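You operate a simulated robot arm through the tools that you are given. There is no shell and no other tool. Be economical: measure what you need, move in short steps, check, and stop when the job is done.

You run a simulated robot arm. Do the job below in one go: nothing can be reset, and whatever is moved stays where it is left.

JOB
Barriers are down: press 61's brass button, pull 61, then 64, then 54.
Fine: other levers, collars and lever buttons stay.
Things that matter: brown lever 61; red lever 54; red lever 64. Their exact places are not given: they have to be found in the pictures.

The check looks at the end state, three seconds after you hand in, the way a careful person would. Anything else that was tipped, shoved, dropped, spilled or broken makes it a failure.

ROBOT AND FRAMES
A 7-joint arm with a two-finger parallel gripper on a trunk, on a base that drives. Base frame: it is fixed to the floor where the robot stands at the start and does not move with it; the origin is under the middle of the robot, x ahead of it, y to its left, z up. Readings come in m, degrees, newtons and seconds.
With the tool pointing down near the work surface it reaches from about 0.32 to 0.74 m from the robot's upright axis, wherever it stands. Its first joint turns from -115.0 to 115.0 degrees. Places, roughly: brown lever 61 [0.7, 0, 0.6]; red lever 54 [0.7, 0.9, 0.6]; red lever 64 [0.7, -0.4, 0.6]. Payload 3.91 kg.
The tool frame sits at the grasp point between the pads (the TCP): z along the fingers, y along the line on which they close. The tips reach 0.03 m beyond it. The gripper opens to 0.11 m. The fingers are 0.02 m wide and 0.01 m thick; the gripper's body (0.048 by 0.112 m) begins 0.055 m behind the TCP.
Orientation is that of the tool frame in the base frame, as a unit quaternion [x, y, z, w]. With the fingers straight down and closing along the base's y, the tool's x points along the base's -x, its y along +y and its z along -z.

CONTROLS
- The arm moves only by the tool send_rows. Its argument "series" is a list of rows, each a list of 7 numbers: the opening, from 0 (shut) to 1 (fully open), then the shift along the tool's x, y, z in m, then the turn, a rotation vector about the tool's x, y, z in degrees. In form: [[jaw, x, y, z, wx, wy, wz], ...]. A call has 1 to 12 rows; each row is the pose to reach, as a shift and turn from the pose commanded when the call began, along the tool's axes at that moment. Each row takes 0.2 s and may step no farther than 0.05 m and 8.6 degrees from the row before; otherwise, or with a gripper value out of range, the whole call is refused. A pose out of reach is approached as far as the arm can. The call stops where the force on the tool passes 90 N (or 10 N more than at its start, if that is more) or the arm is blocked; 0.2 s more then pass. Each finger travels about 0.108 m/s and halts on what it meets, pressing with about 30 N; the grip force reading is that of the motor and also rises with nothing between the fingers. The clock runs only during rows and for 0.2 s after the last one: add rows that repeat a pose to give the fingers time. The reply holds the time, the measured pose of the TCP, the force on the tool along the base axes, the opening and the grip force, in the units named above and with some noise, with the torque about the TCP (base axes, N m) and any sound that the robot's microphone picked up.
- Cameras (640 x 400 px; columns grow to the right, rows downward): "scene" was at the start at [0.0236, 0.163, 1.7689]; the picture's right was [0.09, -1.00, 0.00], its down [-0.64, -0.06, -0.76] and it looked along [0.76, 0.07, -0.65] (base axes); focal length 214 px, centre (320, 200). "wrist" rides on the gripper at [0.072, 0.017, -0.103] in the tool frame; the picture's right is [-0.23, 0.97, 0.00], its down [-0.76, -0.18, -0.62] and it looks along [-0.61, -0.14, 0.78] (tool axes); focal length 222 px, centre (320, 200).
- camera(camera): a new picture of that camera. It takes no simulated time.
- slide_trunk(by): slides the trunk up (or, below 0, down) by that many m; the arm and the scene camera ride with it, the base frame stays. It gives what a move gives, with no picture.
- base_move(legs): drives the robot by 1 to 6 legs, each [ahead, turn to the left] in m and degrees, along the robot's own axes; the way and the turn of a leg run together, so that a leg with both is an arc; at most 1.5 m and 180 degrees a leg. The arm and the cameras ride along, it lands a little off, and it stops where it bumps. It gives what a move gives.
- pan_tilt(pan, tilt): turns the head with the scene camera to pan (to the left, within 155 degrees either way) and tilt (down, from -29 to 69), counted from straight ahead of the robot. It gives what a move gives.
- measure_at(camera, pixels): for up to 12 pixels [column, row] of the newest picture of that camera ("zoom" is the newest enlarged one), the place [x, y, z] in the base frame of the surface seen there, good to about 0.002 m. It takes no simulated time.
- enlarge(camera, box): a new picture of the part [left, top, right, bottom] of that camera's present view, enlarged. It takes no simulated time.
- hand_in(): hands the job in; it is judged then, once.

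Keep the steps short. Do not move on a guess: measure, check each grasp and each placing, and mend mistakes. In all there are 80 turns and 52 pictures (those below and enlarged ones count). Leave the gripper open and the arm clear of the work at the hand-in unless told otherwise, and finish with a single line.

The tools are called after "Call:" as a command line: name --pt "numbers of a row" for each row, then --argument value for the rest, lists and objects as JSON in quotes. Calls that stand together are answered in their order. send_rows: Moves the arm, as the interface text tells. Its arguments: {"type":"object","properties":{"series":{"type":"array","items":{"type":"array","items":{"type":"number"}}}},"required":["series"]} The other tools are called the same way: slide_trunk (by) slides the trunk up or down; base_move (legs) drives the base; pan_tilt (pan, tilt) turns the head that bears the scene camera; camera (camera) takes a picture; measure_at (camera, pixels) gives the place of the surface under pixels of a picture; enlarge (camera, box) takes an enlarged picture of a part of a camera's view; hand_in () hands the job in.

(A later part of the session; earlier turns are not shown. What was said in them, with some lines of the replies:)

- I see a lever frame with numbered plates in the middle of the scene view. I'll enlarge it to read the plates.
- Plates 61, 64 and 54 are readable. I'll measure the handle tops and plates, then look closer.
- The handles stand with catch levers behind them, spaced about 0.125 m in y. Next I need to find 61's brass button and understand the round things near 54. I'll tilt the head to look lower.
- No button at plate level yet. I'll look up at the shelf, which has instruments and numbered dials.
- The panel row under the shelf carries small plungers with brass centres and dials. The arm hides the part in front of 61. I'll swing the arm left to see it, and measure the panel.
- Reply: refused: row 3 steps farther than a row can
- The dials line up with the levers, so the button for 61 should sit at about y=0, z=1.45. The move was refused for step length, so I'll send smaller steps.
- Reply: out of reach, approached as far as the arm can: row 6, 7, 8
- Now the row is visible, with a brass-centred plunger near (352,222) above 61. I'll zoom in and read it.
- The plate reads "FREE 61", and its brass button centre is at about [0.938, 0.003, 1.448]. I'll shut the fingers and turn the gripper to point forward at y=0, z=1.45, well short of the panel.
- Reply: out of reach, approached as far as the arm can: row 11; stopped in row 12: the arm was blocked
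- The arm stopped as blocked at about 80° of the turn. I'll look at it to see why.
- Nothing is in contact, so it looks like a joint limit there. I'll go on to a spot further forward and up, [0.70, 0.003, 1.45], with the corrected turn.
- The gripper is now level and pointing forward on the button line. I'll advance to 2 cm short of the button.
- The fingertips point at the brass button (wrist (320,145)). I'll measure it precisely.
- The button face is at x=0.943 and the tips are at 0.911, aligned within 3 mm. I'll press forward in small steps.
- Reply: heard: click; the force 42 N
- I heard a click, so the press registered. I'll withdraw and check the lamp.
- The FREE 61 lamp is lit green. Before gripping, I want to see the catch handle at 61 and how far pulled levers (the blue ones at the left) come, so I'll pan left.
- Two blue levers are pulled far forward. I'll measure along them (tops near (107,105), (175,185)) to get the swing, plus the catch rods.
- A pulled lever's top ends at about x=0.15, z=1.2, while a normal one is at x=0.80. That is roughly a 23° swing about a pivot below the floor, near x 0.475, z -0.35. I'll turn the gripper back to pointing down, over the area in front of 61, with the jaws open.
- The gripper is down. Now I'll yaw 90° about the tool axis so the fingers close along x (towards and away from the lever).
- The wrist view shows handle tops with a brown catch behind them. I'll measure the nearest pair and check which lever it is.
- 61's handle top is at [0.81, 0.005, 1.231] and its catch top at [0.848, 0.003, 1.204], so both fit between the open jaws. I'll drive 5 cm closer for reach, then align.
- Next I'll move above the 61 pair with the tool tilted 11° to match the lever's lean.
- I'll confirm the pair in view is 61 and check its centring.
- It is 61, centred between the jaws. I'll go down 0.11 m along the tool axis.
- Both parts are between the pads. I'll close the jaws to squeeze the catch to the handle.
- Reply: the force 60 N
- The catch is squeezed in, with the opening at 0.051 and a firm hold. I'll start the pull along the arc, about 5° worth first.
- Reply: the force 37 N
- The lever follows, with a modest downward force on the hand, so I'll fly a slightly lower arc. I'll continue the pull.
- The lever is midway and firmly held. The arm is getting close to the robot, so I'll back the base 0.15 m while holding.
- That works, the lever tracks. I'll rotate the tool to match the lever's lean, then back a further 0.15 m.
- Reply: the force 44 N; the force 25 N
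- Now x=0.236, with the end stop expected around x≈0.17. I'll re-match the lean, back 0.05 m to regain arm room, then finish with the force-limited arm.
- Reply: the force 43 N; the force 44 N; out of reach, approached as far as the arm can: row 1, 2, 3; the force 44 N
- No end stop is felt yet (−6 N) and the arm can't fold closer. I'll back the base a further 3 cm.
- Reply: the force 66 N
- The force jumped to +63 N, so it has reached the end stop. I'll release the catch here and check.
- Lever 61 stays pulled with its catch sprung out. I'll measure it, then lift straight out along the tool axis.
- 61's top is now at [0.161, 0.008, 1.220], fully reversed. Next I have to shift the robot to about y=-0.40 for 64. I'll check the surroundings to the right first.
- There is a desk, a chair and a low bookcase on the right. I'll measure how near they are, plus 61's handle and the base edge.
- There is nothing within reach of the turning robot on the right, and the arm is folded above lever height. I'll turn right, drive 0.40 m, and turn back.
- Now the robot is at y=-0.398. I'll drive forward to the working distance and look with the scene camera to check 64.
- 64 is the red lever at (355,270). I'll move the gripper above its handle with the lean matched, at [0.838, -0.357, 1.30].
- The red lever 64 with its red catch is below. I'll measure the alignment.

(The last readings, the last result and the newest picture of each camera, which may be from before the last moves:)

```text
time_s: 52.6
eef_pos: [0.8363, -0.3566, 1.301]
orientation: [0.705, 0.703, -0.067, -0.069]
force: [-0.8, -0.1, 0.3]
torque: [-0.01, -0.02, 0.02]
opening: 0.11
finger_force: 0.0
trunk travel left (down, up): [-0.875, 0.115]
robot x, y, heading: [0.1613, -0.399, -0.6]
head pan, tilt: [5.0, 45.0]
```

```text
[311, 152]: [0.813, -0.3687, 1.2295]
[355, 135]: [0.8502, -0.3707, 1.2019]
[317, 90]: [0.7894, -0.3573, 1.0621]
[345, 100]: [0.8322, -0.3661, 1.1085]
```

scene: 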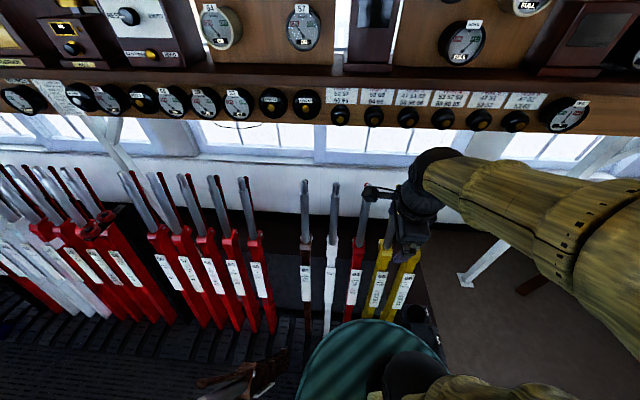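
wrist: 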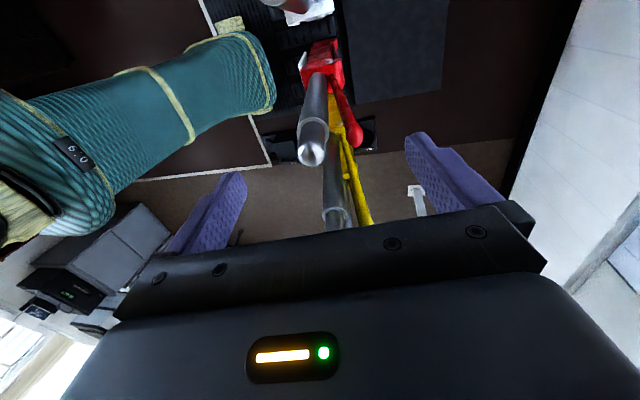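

The handle is at y=-0.369, so I'll shift 12 mm and descend, then close.

Call:
send_rows --pt "1 -0.012 0 0.01 0 0 0" --pt "1 -0.012 0 0.05 0 0 0" --pt "1 -0.012 0 0.09 0 0 0" --pt "1 -0.012 0 0.113 0 0 0" --pt "1 -0.012 0 0.113 0 0 0"

Call:
camera --camera "wrist"

Call:
send_rows --pt "0.4 0 0 0 0 0 0" --pt "0.2 0 0 0 0 0 0" --pt "0 0 0 0 0 0 0" --pt "0 0 0 0 0 0 0" --pt "0 0 0 0 0 0 0"

```text
time_s: 53.8
eef_pos: [0.8194, -0.3713, 1.1882]
orientation: [0.704, 0.703, -0.068, -0.067]
force: [0.2, 0.6, 0.8]
torque: [0.02, 0.01, -0.03]
opening: 0.11
finger_force: 0.1
trunk travel left (down, up): [-0.875, 0.115]
robot x, y, heading: [0.1622, -0.4004, -0.2]
head pan, tilt: [5.0, 45.0]
```

```text
19 pictures are left
```

wrist: 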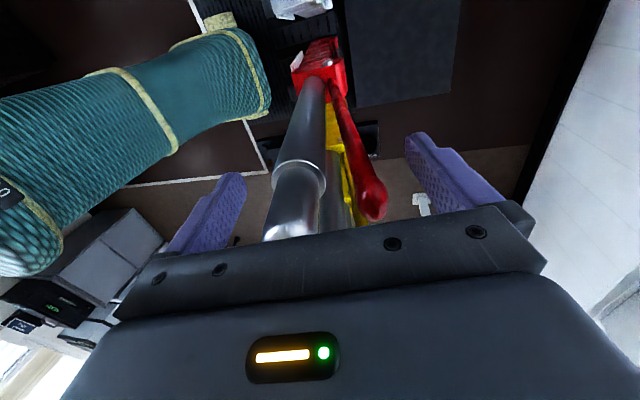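

```text
time_s: 55.0
eef_pos: [0.8134, -0.3709, 1.1884]
orientation: [0.705, 0.703, -0.07, -0.069]
force: [-39.6, -0.6, -11.3]
torque: [-0.05, 0.24, -0.09]
opening: 0.0505
finger_force: 44.9
trunk travel left (down, up): [-0.875, 0.115]
robot x, y, heading: [0.1651, -0.3973, -0.2]
head pan, tilt: [5.0, 45.0]
```

The same firm squeeze (0.0505). I'll pull 64 along the arc with the arm to x≈0.51.

Call:
send_rows --pt "0 0 -0.0401 0.0034 -1.2 0 0" --pt "0 0 -0.0785 0.0053 -2.6 0 0" --pt "0 0 -0.1167 0.0078 -4 0 0" --pt "0 0 -0.1548 0.0112 -5.4 0 0" --pt "0 0 -0.1936 0.0158 -6.8 0 0" --pt "0 0 -0.2325 0.02 -8.2 0 0" --pt "0 0 -0.2702 0.0254 -9.6 0 0" --pt "0 0 -0.3077 0.0318 -10.9 0 0"

```text
time_s: 56.8
eef_pos: [0.509, -0.3701, 1.2154]
orientation: [0.708, 0.706, -0.001, -0.002]
force: [-2.2, -19.6, 12.6]
torque: [-0.01, 0.43, 0.4]
opening: 0.0505
finger_force: 45.4
trunk travel left (down, up): [-0.875, 0.115]
robot x, y, heading: [0.1601, -0.3991, -0.4]
head pan, tilt: [5.0, 45.0]
```

64 follows smoothly. I'll back 0.15 m, re-match the lean, and back again.

Call:
base_move --legs '[[-0.15, 0]]'

Call:
send_rows --pt "0 0 0 0.002 -2.5 0 0" --pt "0 0 0 0.003 -5.5 0 0" --pt "0 0 0 0.003 -7 0 0"

Call:
base_move --legs '[[-0.13, 0]]'

Call:
send_rows --pt "0 0 0 0.003 -2 0 0" --pt "0 0 0 0.004 -4 0 0" --pt "0 0 0 0.004 -4 0 0"

```text
time_s: 58.2
eef_pos: [0.3646, -0.3665, 1.2147]
orientation: [0.707, 0.707, -0.002, -0.002]
force: [-6.2, -9.7, -22.5]
torque: [0.65, -1.2, -0.02]
opening: 0.051
finger_force: 44.9
trunk travel left (down, up): [-0.875, 0.115]
robot x, y, heading: [0.0139, -0.3951, -0.3]
head pan, tilt: [5.0, 45.0]
```

```text
time_s: 59.0
eef_pos: [0.3627, -0.3679, 1.2132]
orientation: [0.706, 0.706, 0.041, 0.042]
force: [-8.0, -9.4, 15.1]
torque: [-0.15, 2.58, -0.23]
opening: 0.0513
finger_force: 44.7
trunk travel left (down, up): [-0.875, 0.115]
robot x, y, heading: [0.0166, -0.3947, -0.2]
head pan, tilt: [5.0, 45.0]
```

```text
time_s: 60.2
eef_pos: [0.2328, -0.3656, 1.213]
orientation: [0.706, 0.705, 0.041, 0.041]
force: [-7.2, -0.5, -16.1]
torque: [0.44, -0.97, -0.11]
opening: 0.0475
finger_force: 45.8
trunk travel left (down, up): [-0.875, 0.115]
robot x, y, heading: [-0.1182, -0.3967, -0.2]
head pan, tilt: [5.0, 45.0]
```

```text
time_s: 61.0
eef_pos: [0.2324, -0.3658, 1.2112]
orientation: [0.705, 0.703, 0.067, 0.067]
force: [-8.5, 0.3, 40.2]
torque: [-0.31, 1.12, -0.08]
opening: 0.0467
finger_force: 45.5
trunk travel left (down, up): [-0.875, 0.115]
robot x, y, heading: [-0.1153, -0.3998, -0.2]
head pan, tilt: [5.0, 45.0]
```

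Remaining travel is about 6–7 cm. I'll back 5 cm, then 2.5 cm, until the stop is felt.

Call:
base_move --legs '[[-0.05, 0]]'

Call:
base_move --legs '[[-0.025, 0]]'

```text
time_s: 62.0
eef_pos: [0.1842, -0.3646, 1.2073]
orientation: [0.704, 0.704, 0.062, 0.064]
force: [-9.2, -1.5, -43.5]
torque: [0.38, -0.94, -0.09]
opening: 0.0469
finger_force: 45.1
trunk travel left (down, up): [-0.875, 0.115]
robot x, y, heading: [-0.1666, -0.3971, -0.2]
head pan, tilt: [5.0, 45.0]
```

```text
time_s: 62.8
eef_pos: [0.1716, -0.3658, 1.2067]
orientation: [0.704, 0.704, 0.067, 0.068]
force: [49.6, -1.4, -0.8]
torque: [-0.23, -0.44, 0.46]
opening: 0.0462
finger_force: 44.8
trunk travel left (down, up): [-0.875, 0.115]
robot x, y, heading: [-0.1914, -0.4, -0.5]
head pan, tilt: [5.0, 45.0]
```

The end stop is felt (+50 N, x=0.172, same as 61). I'll release, check, then lift off.

Call:
send_rows --pt "0.4 0 0 0 0 0 0" --pt "0.7 0 0 0 0 0 0" --pt "1 0 0 0 0 0 0" --pt "1 0 0 0 0 0 0" --pt "1 0 0 0 0 0 0"

Call:
camera --camera "wrist"

Call:
send_rows --pt "1 0 0 -0.04 0 0 0" --pt "1 0 0 -0.08 0 0 0" --pt "1 0 0 -0.12 0 0 0" --pt "1 0 0 -0.16 0 0 0"

Call:
measure_at --camera "wrist" --pixels '[[318, 195], [322, 205], [370, 170]]'

```text
time_s: 64.0
eef_pos: [0.1649, -0.3656, 1.21]
orientation: [0.704, 0.704, 0.071, 0.07]
force: [-0.2, -0.5, 0.6]
torque: [0.0, -0.01, 0.02]
opening: 0.1102
finger_force: 0.0
trunk travel left (down, up): [-0.875, 0.115]
robot x, y, heading: [-0.1917, -0.3995, 0.2]
head pan, tilt: [5.0, 45.0]
```

```text
18 pictures are left
```

wrist: 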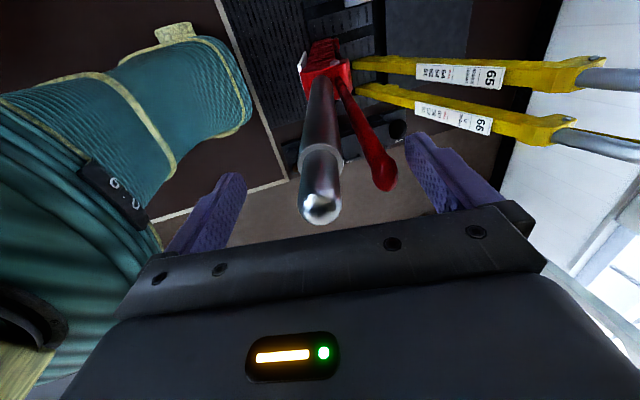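

```text
time_s: 65.0
eef_pos: [0.1311, -0.3674, 1.3694]
orientation: [0.705, 0.703, 0.07, 0.07]
force: [0.1, -0.1, 0.3]
torque: [-0.02, -0.01, -0.03]
opening: 0.1099
finger_force: 0.1
trunk travel left (down, up): [-0.875, 0.115]
robot x, y, heading: [-0.1904, -0.3995, -0.0]
head pan, tilt: [5.0, 45.0]
```

```text
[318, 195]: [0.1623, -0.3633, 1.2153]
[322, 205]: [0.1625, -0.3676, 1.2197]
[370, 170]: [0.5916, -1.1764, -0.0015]
```

64 is fully reversed, top at [0.162, -0.367, 1.220], matching 61. Now for 54 at y≈0.87: I'll back off 0.12 m, turn left, drive 1.26 m parallel to the frame, and turn back.

Call:
base_move --legs '[[-0.12, 0], [0, 90], [1.26, 0], [0, -90]]'

Call:
pan_tilt --pan 0 --tilt 45

Call:
camera --camera "scene"

```text
time_s: 80.0
eef_pos: [0.0566, 0.9118, 1.3676]
orientation: [0.728, 0.678, 0.068, 0.072]
force: [0.6, 0.1, -0.2]
torque: [-0.06, 0.02, -0.04]
opening: 0.11
finger_force: 0.0
trunk travel left (down, up): [-0.875, 0.115]
robot x, y, heading: [-0.2692, 0.9016, -4.2]
head pan, tilt: [5.0, 45.0]
```

```text
time_s: 80.7
eef_pos: [0.0576, 0.9133, 1.369]
orientation: [0.728, 0.678, 0.067, 0.072]
force: [-0.1, 0.1, -0.5]
torque: [0.0, 0.0, -0.02]
opening: 0.1101
finger_force: 0.1
trunk travel left (down, up): [-0.875, 0.115]
robot x, y, heading: [-0.2692, 0.9019, -4.0]
head pan, tilt: [0.0, 45.0]
```

```text
17 pictures are left
```

scene: 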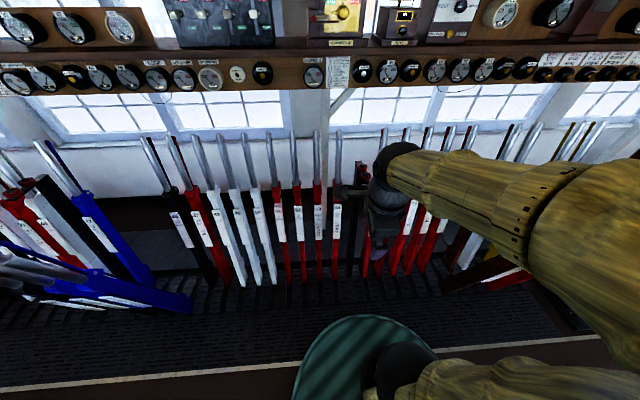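

It landed at y=0.90, heading -4°. I'll correct the heading and zoom on 54 near (335,200).

Call:
base_move --legs '[[0, 4.2]]'

Call:
enlarge --camera "scene" --box '[280, 120, 420, 290]'

```text
time_s: 81.6
eef_pos: [0.0551, 0.9353, 1.3691]
orientation: [0.703, 0.705, 0.07, 0.07]
force: [0.4, 0.5, 0.6]
torque: [-0.02, -0.02, -0.05]
opening: 0.1101
finger_force: 0.1
trunk travel left (down, up): [-0.875, 0.115]
robot x, y, heading: [-0.2719, 0.9004, -0.3]
head pan, tilt: [0.0, 45.0]
```

```text
2.35 times, centred on (350, 205) of scene
```

zoom: 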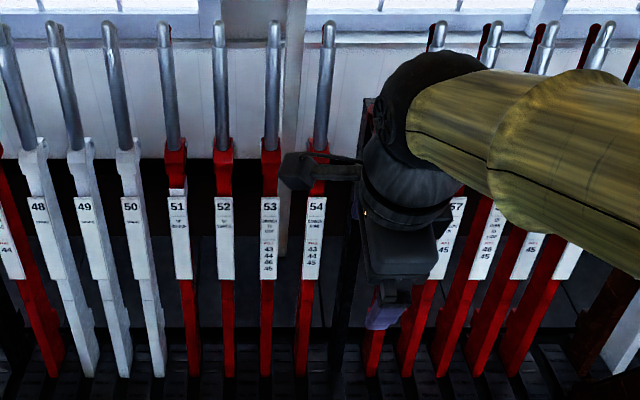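

54 is now clear, its handle at zoom (326,60) and plate reading "54". I'll measure its handle and the black/red-ringed thing beside it.

Call:
measure_at --camera "zoom" --pixels '[[328, 28], [325, 80], [320, 150], [366, 105], [350, 165], [300, 170], [275, 30], [378, 300], [340, 300]]'

Call:
camera --camera "wrist"

```text
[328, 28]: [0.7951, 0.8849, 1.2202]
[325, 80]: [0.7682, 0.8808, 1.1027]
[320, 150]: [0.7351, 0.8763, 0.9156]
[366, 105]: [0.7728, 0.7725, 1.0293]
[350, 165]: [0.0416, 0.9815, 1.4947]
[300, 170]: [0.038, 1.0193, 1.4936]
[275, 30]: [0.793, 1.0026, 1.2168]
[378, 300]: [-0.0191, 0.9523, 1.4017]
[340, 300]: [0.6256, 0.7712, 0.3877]
```

```text
15 pictures are left
```

wrist: 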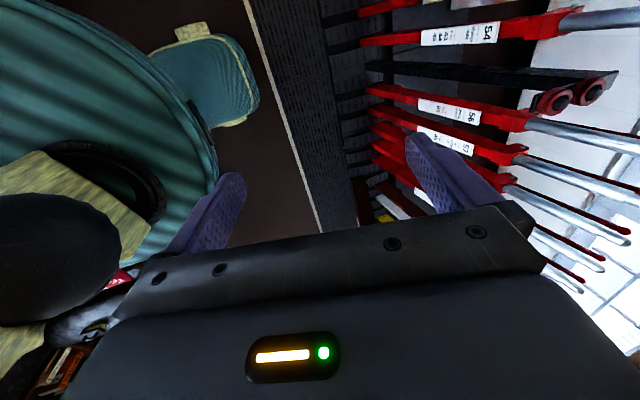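

The black post is a rack holding red collars, at y≈0.75 and below z=1.07, so 54's handle (y≈0.883) is free. I'll drive forward to x≈0.16.

Call:
base_move --legs '[[0.43, 0.3]]'

```text
time_s: 84.2
eef_pos: [0.4891, 0.9401, 1.3687]
orientation: [0.7, 0.708, 0.07, 0.07]
force: [0.0, 0.6, -0.8]
torque: [-0.01, 0.01, 0.0]
opening: 0.1101
finger_force: 0.0
trunk travel left (down, up): [-0.875, 0.115]
robot x, y, heading: [0.1664, 0.9034, 0.3]
head pan, tilt: [0.0, 45.0]
```

Now I'll move above 54's handle at [0.838, 0.883, 1.30] with the 11° lean.

Call:
send_rows --pt "1 -0.007 0.0365 0.015 2.5 0 0" --pt "1 -0.014 0.073 0.03 5 0 0" --pt "1 -0.02 0.1095 0.0455 7.5 0 0" --pt "1 -0.027 0.146 0.0606 10 0 0" --pt "1 -0.034 0.1825 0.0758 12.4 0 0" --pt "1 -0.041 0.219 0.091 14.9 0 0" --pt "1 -0.047 0.2555 0.106 17.4 0 0" --pt "1 -0.054 0.292 0.121 19.9 0 0" --pt "1 -0.061 0.3284 0.1364 22.4 0 0" --pt "1 -0.061 0.3284 0.1364 22.4 0 0"

Call:
camera --camera "wrist"

```text
time_s: 86.4
eef_pos: [0.8351, 0.8846, 1.2998]
orientation: [0.701, 0.707, -0.068, -0.068]
force: [-0.6, 0.5, -0.7]
torque: [-0.04, -0.01, 0.02]
opening: 0.1099
finger_force: 0.1
trunk travel left (down, up): [-0.875, 0.115]
robot x, y, heading: [0.1643, 0.9056, 0.4]
head pan, tilt: [0.0, 45.0]
```

```text
14 pictures are left
```

wrist: 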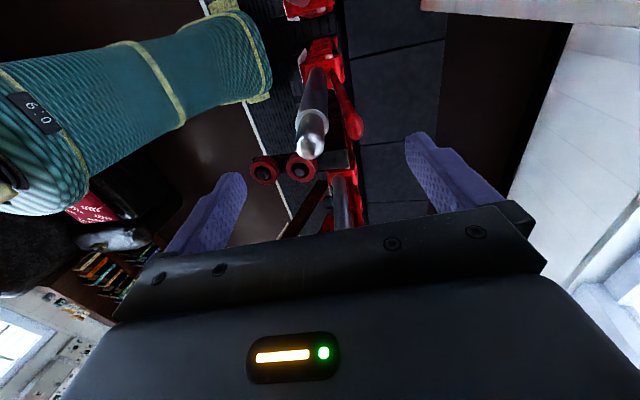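

I'll measure the handle and catch tops here before descending.

Call:
measure_at --camera "wrist" --pixels '[[309, 148], [354, 128], [300, 168], [264, 168]]'

```text
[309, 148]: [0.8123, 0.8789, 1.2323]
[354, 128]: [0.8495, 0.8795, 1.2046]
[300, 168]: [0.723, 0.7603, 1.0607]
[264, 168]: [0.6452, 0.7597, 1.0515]
```

The handle is at y=0.879, so I'll shift 5 mm, descend and close.

Call:
send_rows --pt "1 -0.005 0 0.01 0 0 0" --pt "1 -0.005 0 0.05 0 0 0" --pt "1 -0.005 0 0.09 0 0 0" --pt "1 -0.005 0 0.112 0 0 0" --pt "1 -0.005 0 0.112 0 0 0"

Call:
send_rows --pt "0.4 0 0 0 0 0 0" --pt "0.2 0 0 0 0 0 0" --pt "0 0 0 0 0 0 0" --pt "0 0 0 0 0 0 0" --pt "0 0 0 0 0 0 0"

Call:
camera --camera "wrist"

```text
time_s: 87.6
eef_pos: [0.8172, 0.8794, 1.1891]
orientation: [0.701, 0.707, -0.068, -0.067]
force: [0.2, 0.3, -0.1]
torque: [0.02, 0.05, 0.0]
opening: 0.1096
finger_force: 0.0
trunk travel left (down, up): [-0.875, 0.115]
robot x, y, heading: [0.1637, 0.9037, 0.4]
head pan, tilt: [0.0, 45.0]
```

```text
time_s: 88.8
eef_pos: [0.8115, 0.8784, 1.1893]
orientation: [0.701, 0.706, -0.07, -0.071]
force: [-37.1, 1.0, -11.3]
torque: [-0.41, 0.35, -0.32]
opening: 0.0504
finger_force: 45.4
trunk travel left (down, up): [-0.875, 0.115]
robot x, y, heading: [0.1651, 0.907, 0.8]
head pan, tilt: [0.0, 45.0]
```

```text
13 pictures are left
```

wrist: 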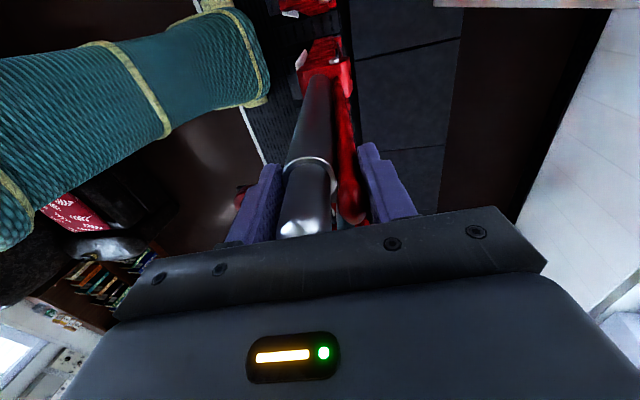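

The catch is squeezed (0.0504). I'll pull 54 with the same arc, correcting the tiny yaw.

Call:
send_rows --pt "0 0 -0.0401 0.0034 -1.2 0 0" --pt "0 0.001 -0.0785 0.0053 -2.6 0 0" --pt "0 0.001 -0.1167 0.0078 -4 0 0" --pt "0 0.001 -0.1548 0.0112 -5.4 0 0" --pt "0 0.002 -0.1936 0.0158 -6.8 0 0" --pt "0 0.002 -0.2325 0.02 -8.2 0 0" --pt "0 0.002 -0.2702 0.0254 -9.6 0 0" --pt "0 0.003 -0.3077 0.0318 -10.9 0 0"

```text
time_s: 90.6
eef_pos: [0.5079, 0.8794, 1.2163]
orientation: [0.703, 0.711, -0.004, -0.001]
force: [-4.3, 11.4, -2.5]
torque: [-0.13, -0.24, 0.2]
opening: 0.0503
finger_force: 45.0
trunk travel left (down, up): [-0.875, 0.115]
robot x, y, heading: [0.1629, 0.9038, 0.6]
head pan, tilt: [0.0, 45.0]
```

54 follows freely. I'll do the same back-up sequence as for 64.

Call:
base_move --legs '[[-0.15, -0.4]]'

Call:
send_rows --pt "0 0 0 0.002 -2.5 0 0" --pt "0 0 0 0.003 -5.5 0 0" --pt "0 0 0 0.003 -7 0 0"

Call:
base_move --legs '[[-0.13, 0]]'

Call:
send_rows --pt "0 0 0 0.003 -2 0 0" --pt "0 0 0 0.004 -4 0 0" --pt "0 0 0 0.004 -4 0 0"

Call:
base_move --legs '[[-0.05, 0]]'

```text
time_s: 92.0
eef_pos: [0.3541, 0.8772, 1.2167]
orientation: [0.704, 0.71, -0.001, -0.002]
force: [-7.3, 6.0, -18.2]
torque: [-0.31, -1.97, -0.45]
opening: 0.0508
finger_force: 45.1
trunk travel left (down, up): [-0.875, 0.115]
robot x, y, heading: [0.0091, 0.9031, 0.5]
head pan, tilt: [0.0, 45.0]
```

```text
time_s: 92.8
eef_pos: [0.3518, 0.8763, 1.215]
orientation: [0.703, 0.709, 0.042, 0.041]
force: [-12.2, 6.8, 17.2]
torque: [0.15, 2.42, 0.08]
opening: 0.0513
finger_force: 44.7
trunk travel left (down, up): [-0.875, 0.115]
robot x, y, heading: [0.0083, 0.9055, 0.5]
head pan, tilt: [0.0, 45.0]
```

```text
time_s: 94.1
eef_pos: [0.2211, 0.874, 1.2138]
orientation: [0.704, 0.707, 0.042, 0.041]
force: [-9.0, 0.3, -25.4]
torque: [-0.04, -0.87, -0.16]
opening: 0.0476
finger_force: 45.0
trunk travel left (down, up): [-0.875, 0.115]
robot x, y, heading: [-0.1238, 0.9005, 0.4]
head pan, tilt: [0.0, 45.0]
```

```text
time_s: 94.9
eef_pos: [0.2208, 0.8738, 1.2129]
orientation: [0.702, 0.707, 0.065, 0.064]
force: [-19.4, -0.9, 13.7]
torque: [0.38, 1.07, 0.05]
opening: 0.0462
finger_force: 45.1
out of reach, approached as far as the arm can: row 2, 3
trunk travel left (down, up): [-0.875, 0.115]
robot x, y, heading: [-0.1267, 0.9049, 0.1]
head pan, tilt: [0.0, 45.0]
```

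```text
time_s: 95.8
eef_pos: [0.1762, 0.8727, 1.2129]
orientation: [0.703, 0.705, 0.065, 0.064]
force: [-9.3, 1.9, -29.8]
torque: [0.56, -0.53, 0.1]
opening: 0.0468
finger_force: 45.6
trunk travel left (down, up): [-0.875, 0.115]
robot x, y, heading: [-0.1753, 0.9042, 0.2]
head pan, tilt: [0.0, 45.0]
```

x=0.176, so the last step remains, about 2 cm.

Call:
base_move --legs '[[-0.02, 0]]'

```text
time_s: 96.6
eef_pos: [0.1698, 0.8721, 1.2115]
orientation: [0.702, 0.706, 0.067, 0.068]
force: [52.4, 7.2, -13.1]
torque: [0.77, -0.57, 0.22]
opening: 0.0463
finger_force: 45.3
trunk travel left (down, up): [-0.875, 0.115]
robot x, y, heading: [-0.1925, 0.9041, 0.2]
head pan, tilt: [0.0, 45.0]
```

The end stop is reached (+52 N). I'll release, picture it, and lift off.

Call:
send_rows --pt "0.4 0 0 0 0 0 0" --pt "0.7 0 0 0 0 0 0" --pt "1 0 0 0 0 0 0" --pt "1 0 0 0 0 0 0" --pt "1 0 0 0 0 0 0"

Call:
camera --camera "wrist"

Call:
measure_at --camera "wrist" --pixels '[[318, 195], [320, 205], [312, 190]]'

Call:
send_rows --pt "1 0 0 -0.04 0 0 0" --pt "1 0 0 -0.08 0 0 0" --pt "1 0 0 -0.12 0 0 0" --pt "1 0 0 -0.16 0 0 0"

Call:
base_move --legs '[[-0.2, 0]]'

Call:
pan_tilt --pan -35 --tilt 35

Call:
camera --camera "scene"

```text
time_s: 97.8
eef_pos: [0.1617, 0.8716, 1.2135]
orientation: [0.702, 0.706, 0.069, 0.07]
force: [0.6, -0.3, 0.4]
torque: [-0.02, 0.0, 0.03]
opening: 0.1101
finger_force: 0.2
trunk travel left (down, up): [-0.875, 0.115]
robot x, y, heading: [-0.1906, 0.9024, 0.3]
head pan, tilt: [0.0, 45.0]
```

```text
12 pictures are left
```

wrist: 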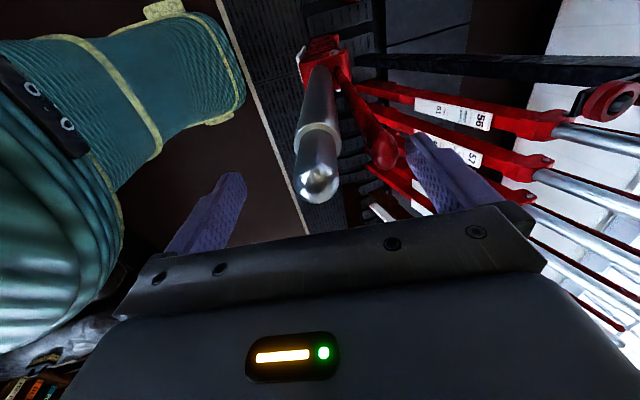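

```text
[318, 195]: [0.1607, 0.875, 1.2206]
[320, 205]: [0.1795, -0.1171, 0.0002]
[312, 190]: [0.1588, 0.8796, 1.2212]
```

```text
time_s: 98.8
eef_pos: [0.1296, 0.8699, 1.3713]
orientation: [0.701, 0.706, 0.07, 0.07]
force: [-0.9, 0.0, 0.0]
torque: [-0.03, 0.02, 0.02]
opening: 0.1101
finger_force: 0.0
trunk travel left (down, up): [-0.875, 0.115]
robot x, y, heading: [-0.1959, 0.9047, -0.0]
head pan, tilt: [0.0, 45.0]
```

```text
time_s: 100.4
eef_pos: [-0.0687, 0.867, 1.3709]
orientation: [0.702, 0.705, 0.07, 0.071]
force: [0.1, 1.2, 0.3]
torque: [-0.01, -0.03, 0.02]
opening: 0.1099
finger_force: 0.0
trunk travel left (down, up): [-0.875, 0.115]
robot x, y, heading: [-0.3876, 0.9043, 0.1]
head pan, tilt: [0.0, 45.0]
```

```text
time_s: 101.4
eef_pos: [-0.0687, 0.8679, 1.3712]
orientation: [0.702, 0.705, 0.07, 0.071]
force: [-0.4, -0.9, 1.4]
torque: [-0.02, -0.02, 0.0]
opening: 0.11
finger_force: 0.0
trunk travel left (down, up): [-0.875, 0.115]
robot x, y, heading: [-0.3938, 0.9048, 0.0]
head pan, tilt: [-35.0, 35.0]
```

```text
11 pictures are left
```

scene: 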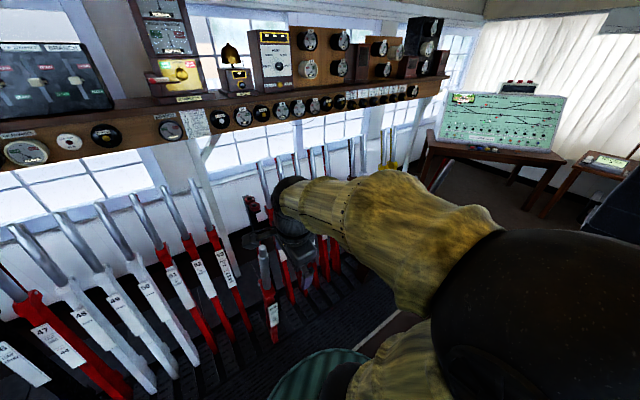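

54 is reversed, top [0.16, 0.877, 1.221]. The arm blocks the view of 61 and 64, so I'll turn the base left and look right to confirm them.

Call:
base_move --legs '[[0, 50]]'

Call:
pan_tilt --pan -100 --tilt 30

Call:
camera --camera "scene"

```text
time_s: 104.0
eef_pos: [-0.1556, 1.127, 1.3701]
orientation: [0.34, 0.935, 0.093, 0.035]
force: [-0.8, -0.4, -0.4]
torque: [0.0, 0.0, -0.03]
opening: 0.1098
finger_force: 0.2
trunk travel left (down, up): [-0.875, 0.115]
robot x, y, heading: [-0.3911, 0.9018, 50.0]
head pan, tilt: [-35.0, 35.0]
```

```text
time_s: 105.4
eef_pos: [-0.1558, 1.1276, 1.3713]
orientation: [0.341, 0.935, 0.093, 0.035]
force: [0.4, 0.1, -0.5]
torque: [-0.01, -0.02, -0.01]
opening: 0.11
finger_force: 0.1
trunk travel left (down, up): [-0.875, 0.115]
robot x, y, heading: [-0.3893, 0.9032, 49.8]
head pan, tilt: [-100.0, 30.0]
```

```text
10 pictures are left
```

scene: 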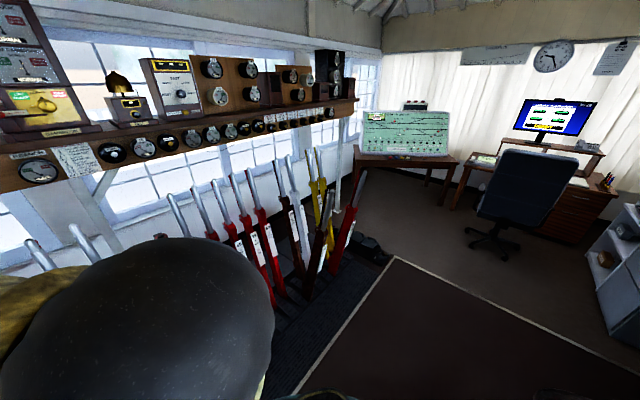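

Call:
enlarge --camera "scene" --box '[200, 100, 400, 290]'

Call:
measure_at --camera "scene" --pixels '[[330, 196], [363, 174], [327, 235], [352, 212]]'

```text
2.11 times, centred on (300, 195) of scene
```

zoom: 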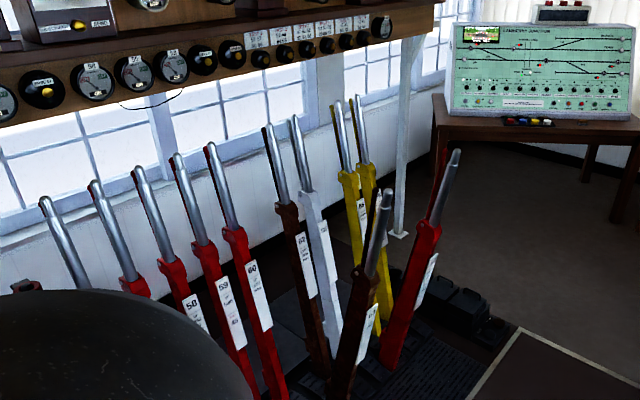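

```text
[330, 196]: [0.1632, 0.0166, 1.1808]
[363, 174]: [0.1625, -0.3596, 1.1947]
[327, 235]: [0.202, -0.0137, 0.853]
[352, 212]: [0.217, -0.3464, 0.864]
```

Brown lever 61 and red lever 64 are still fully pulled, and so is 54. The other levers stand upright, the gripper is open and the arm is clear. I'll hand in.

Call:
hand_in

```text
The job is handed in.
```

I pressed 61's brass button, pulled levers 61, 64 and 54 in that order until each hit its end stop, and handed the job in with the gripper open and the arm clear.
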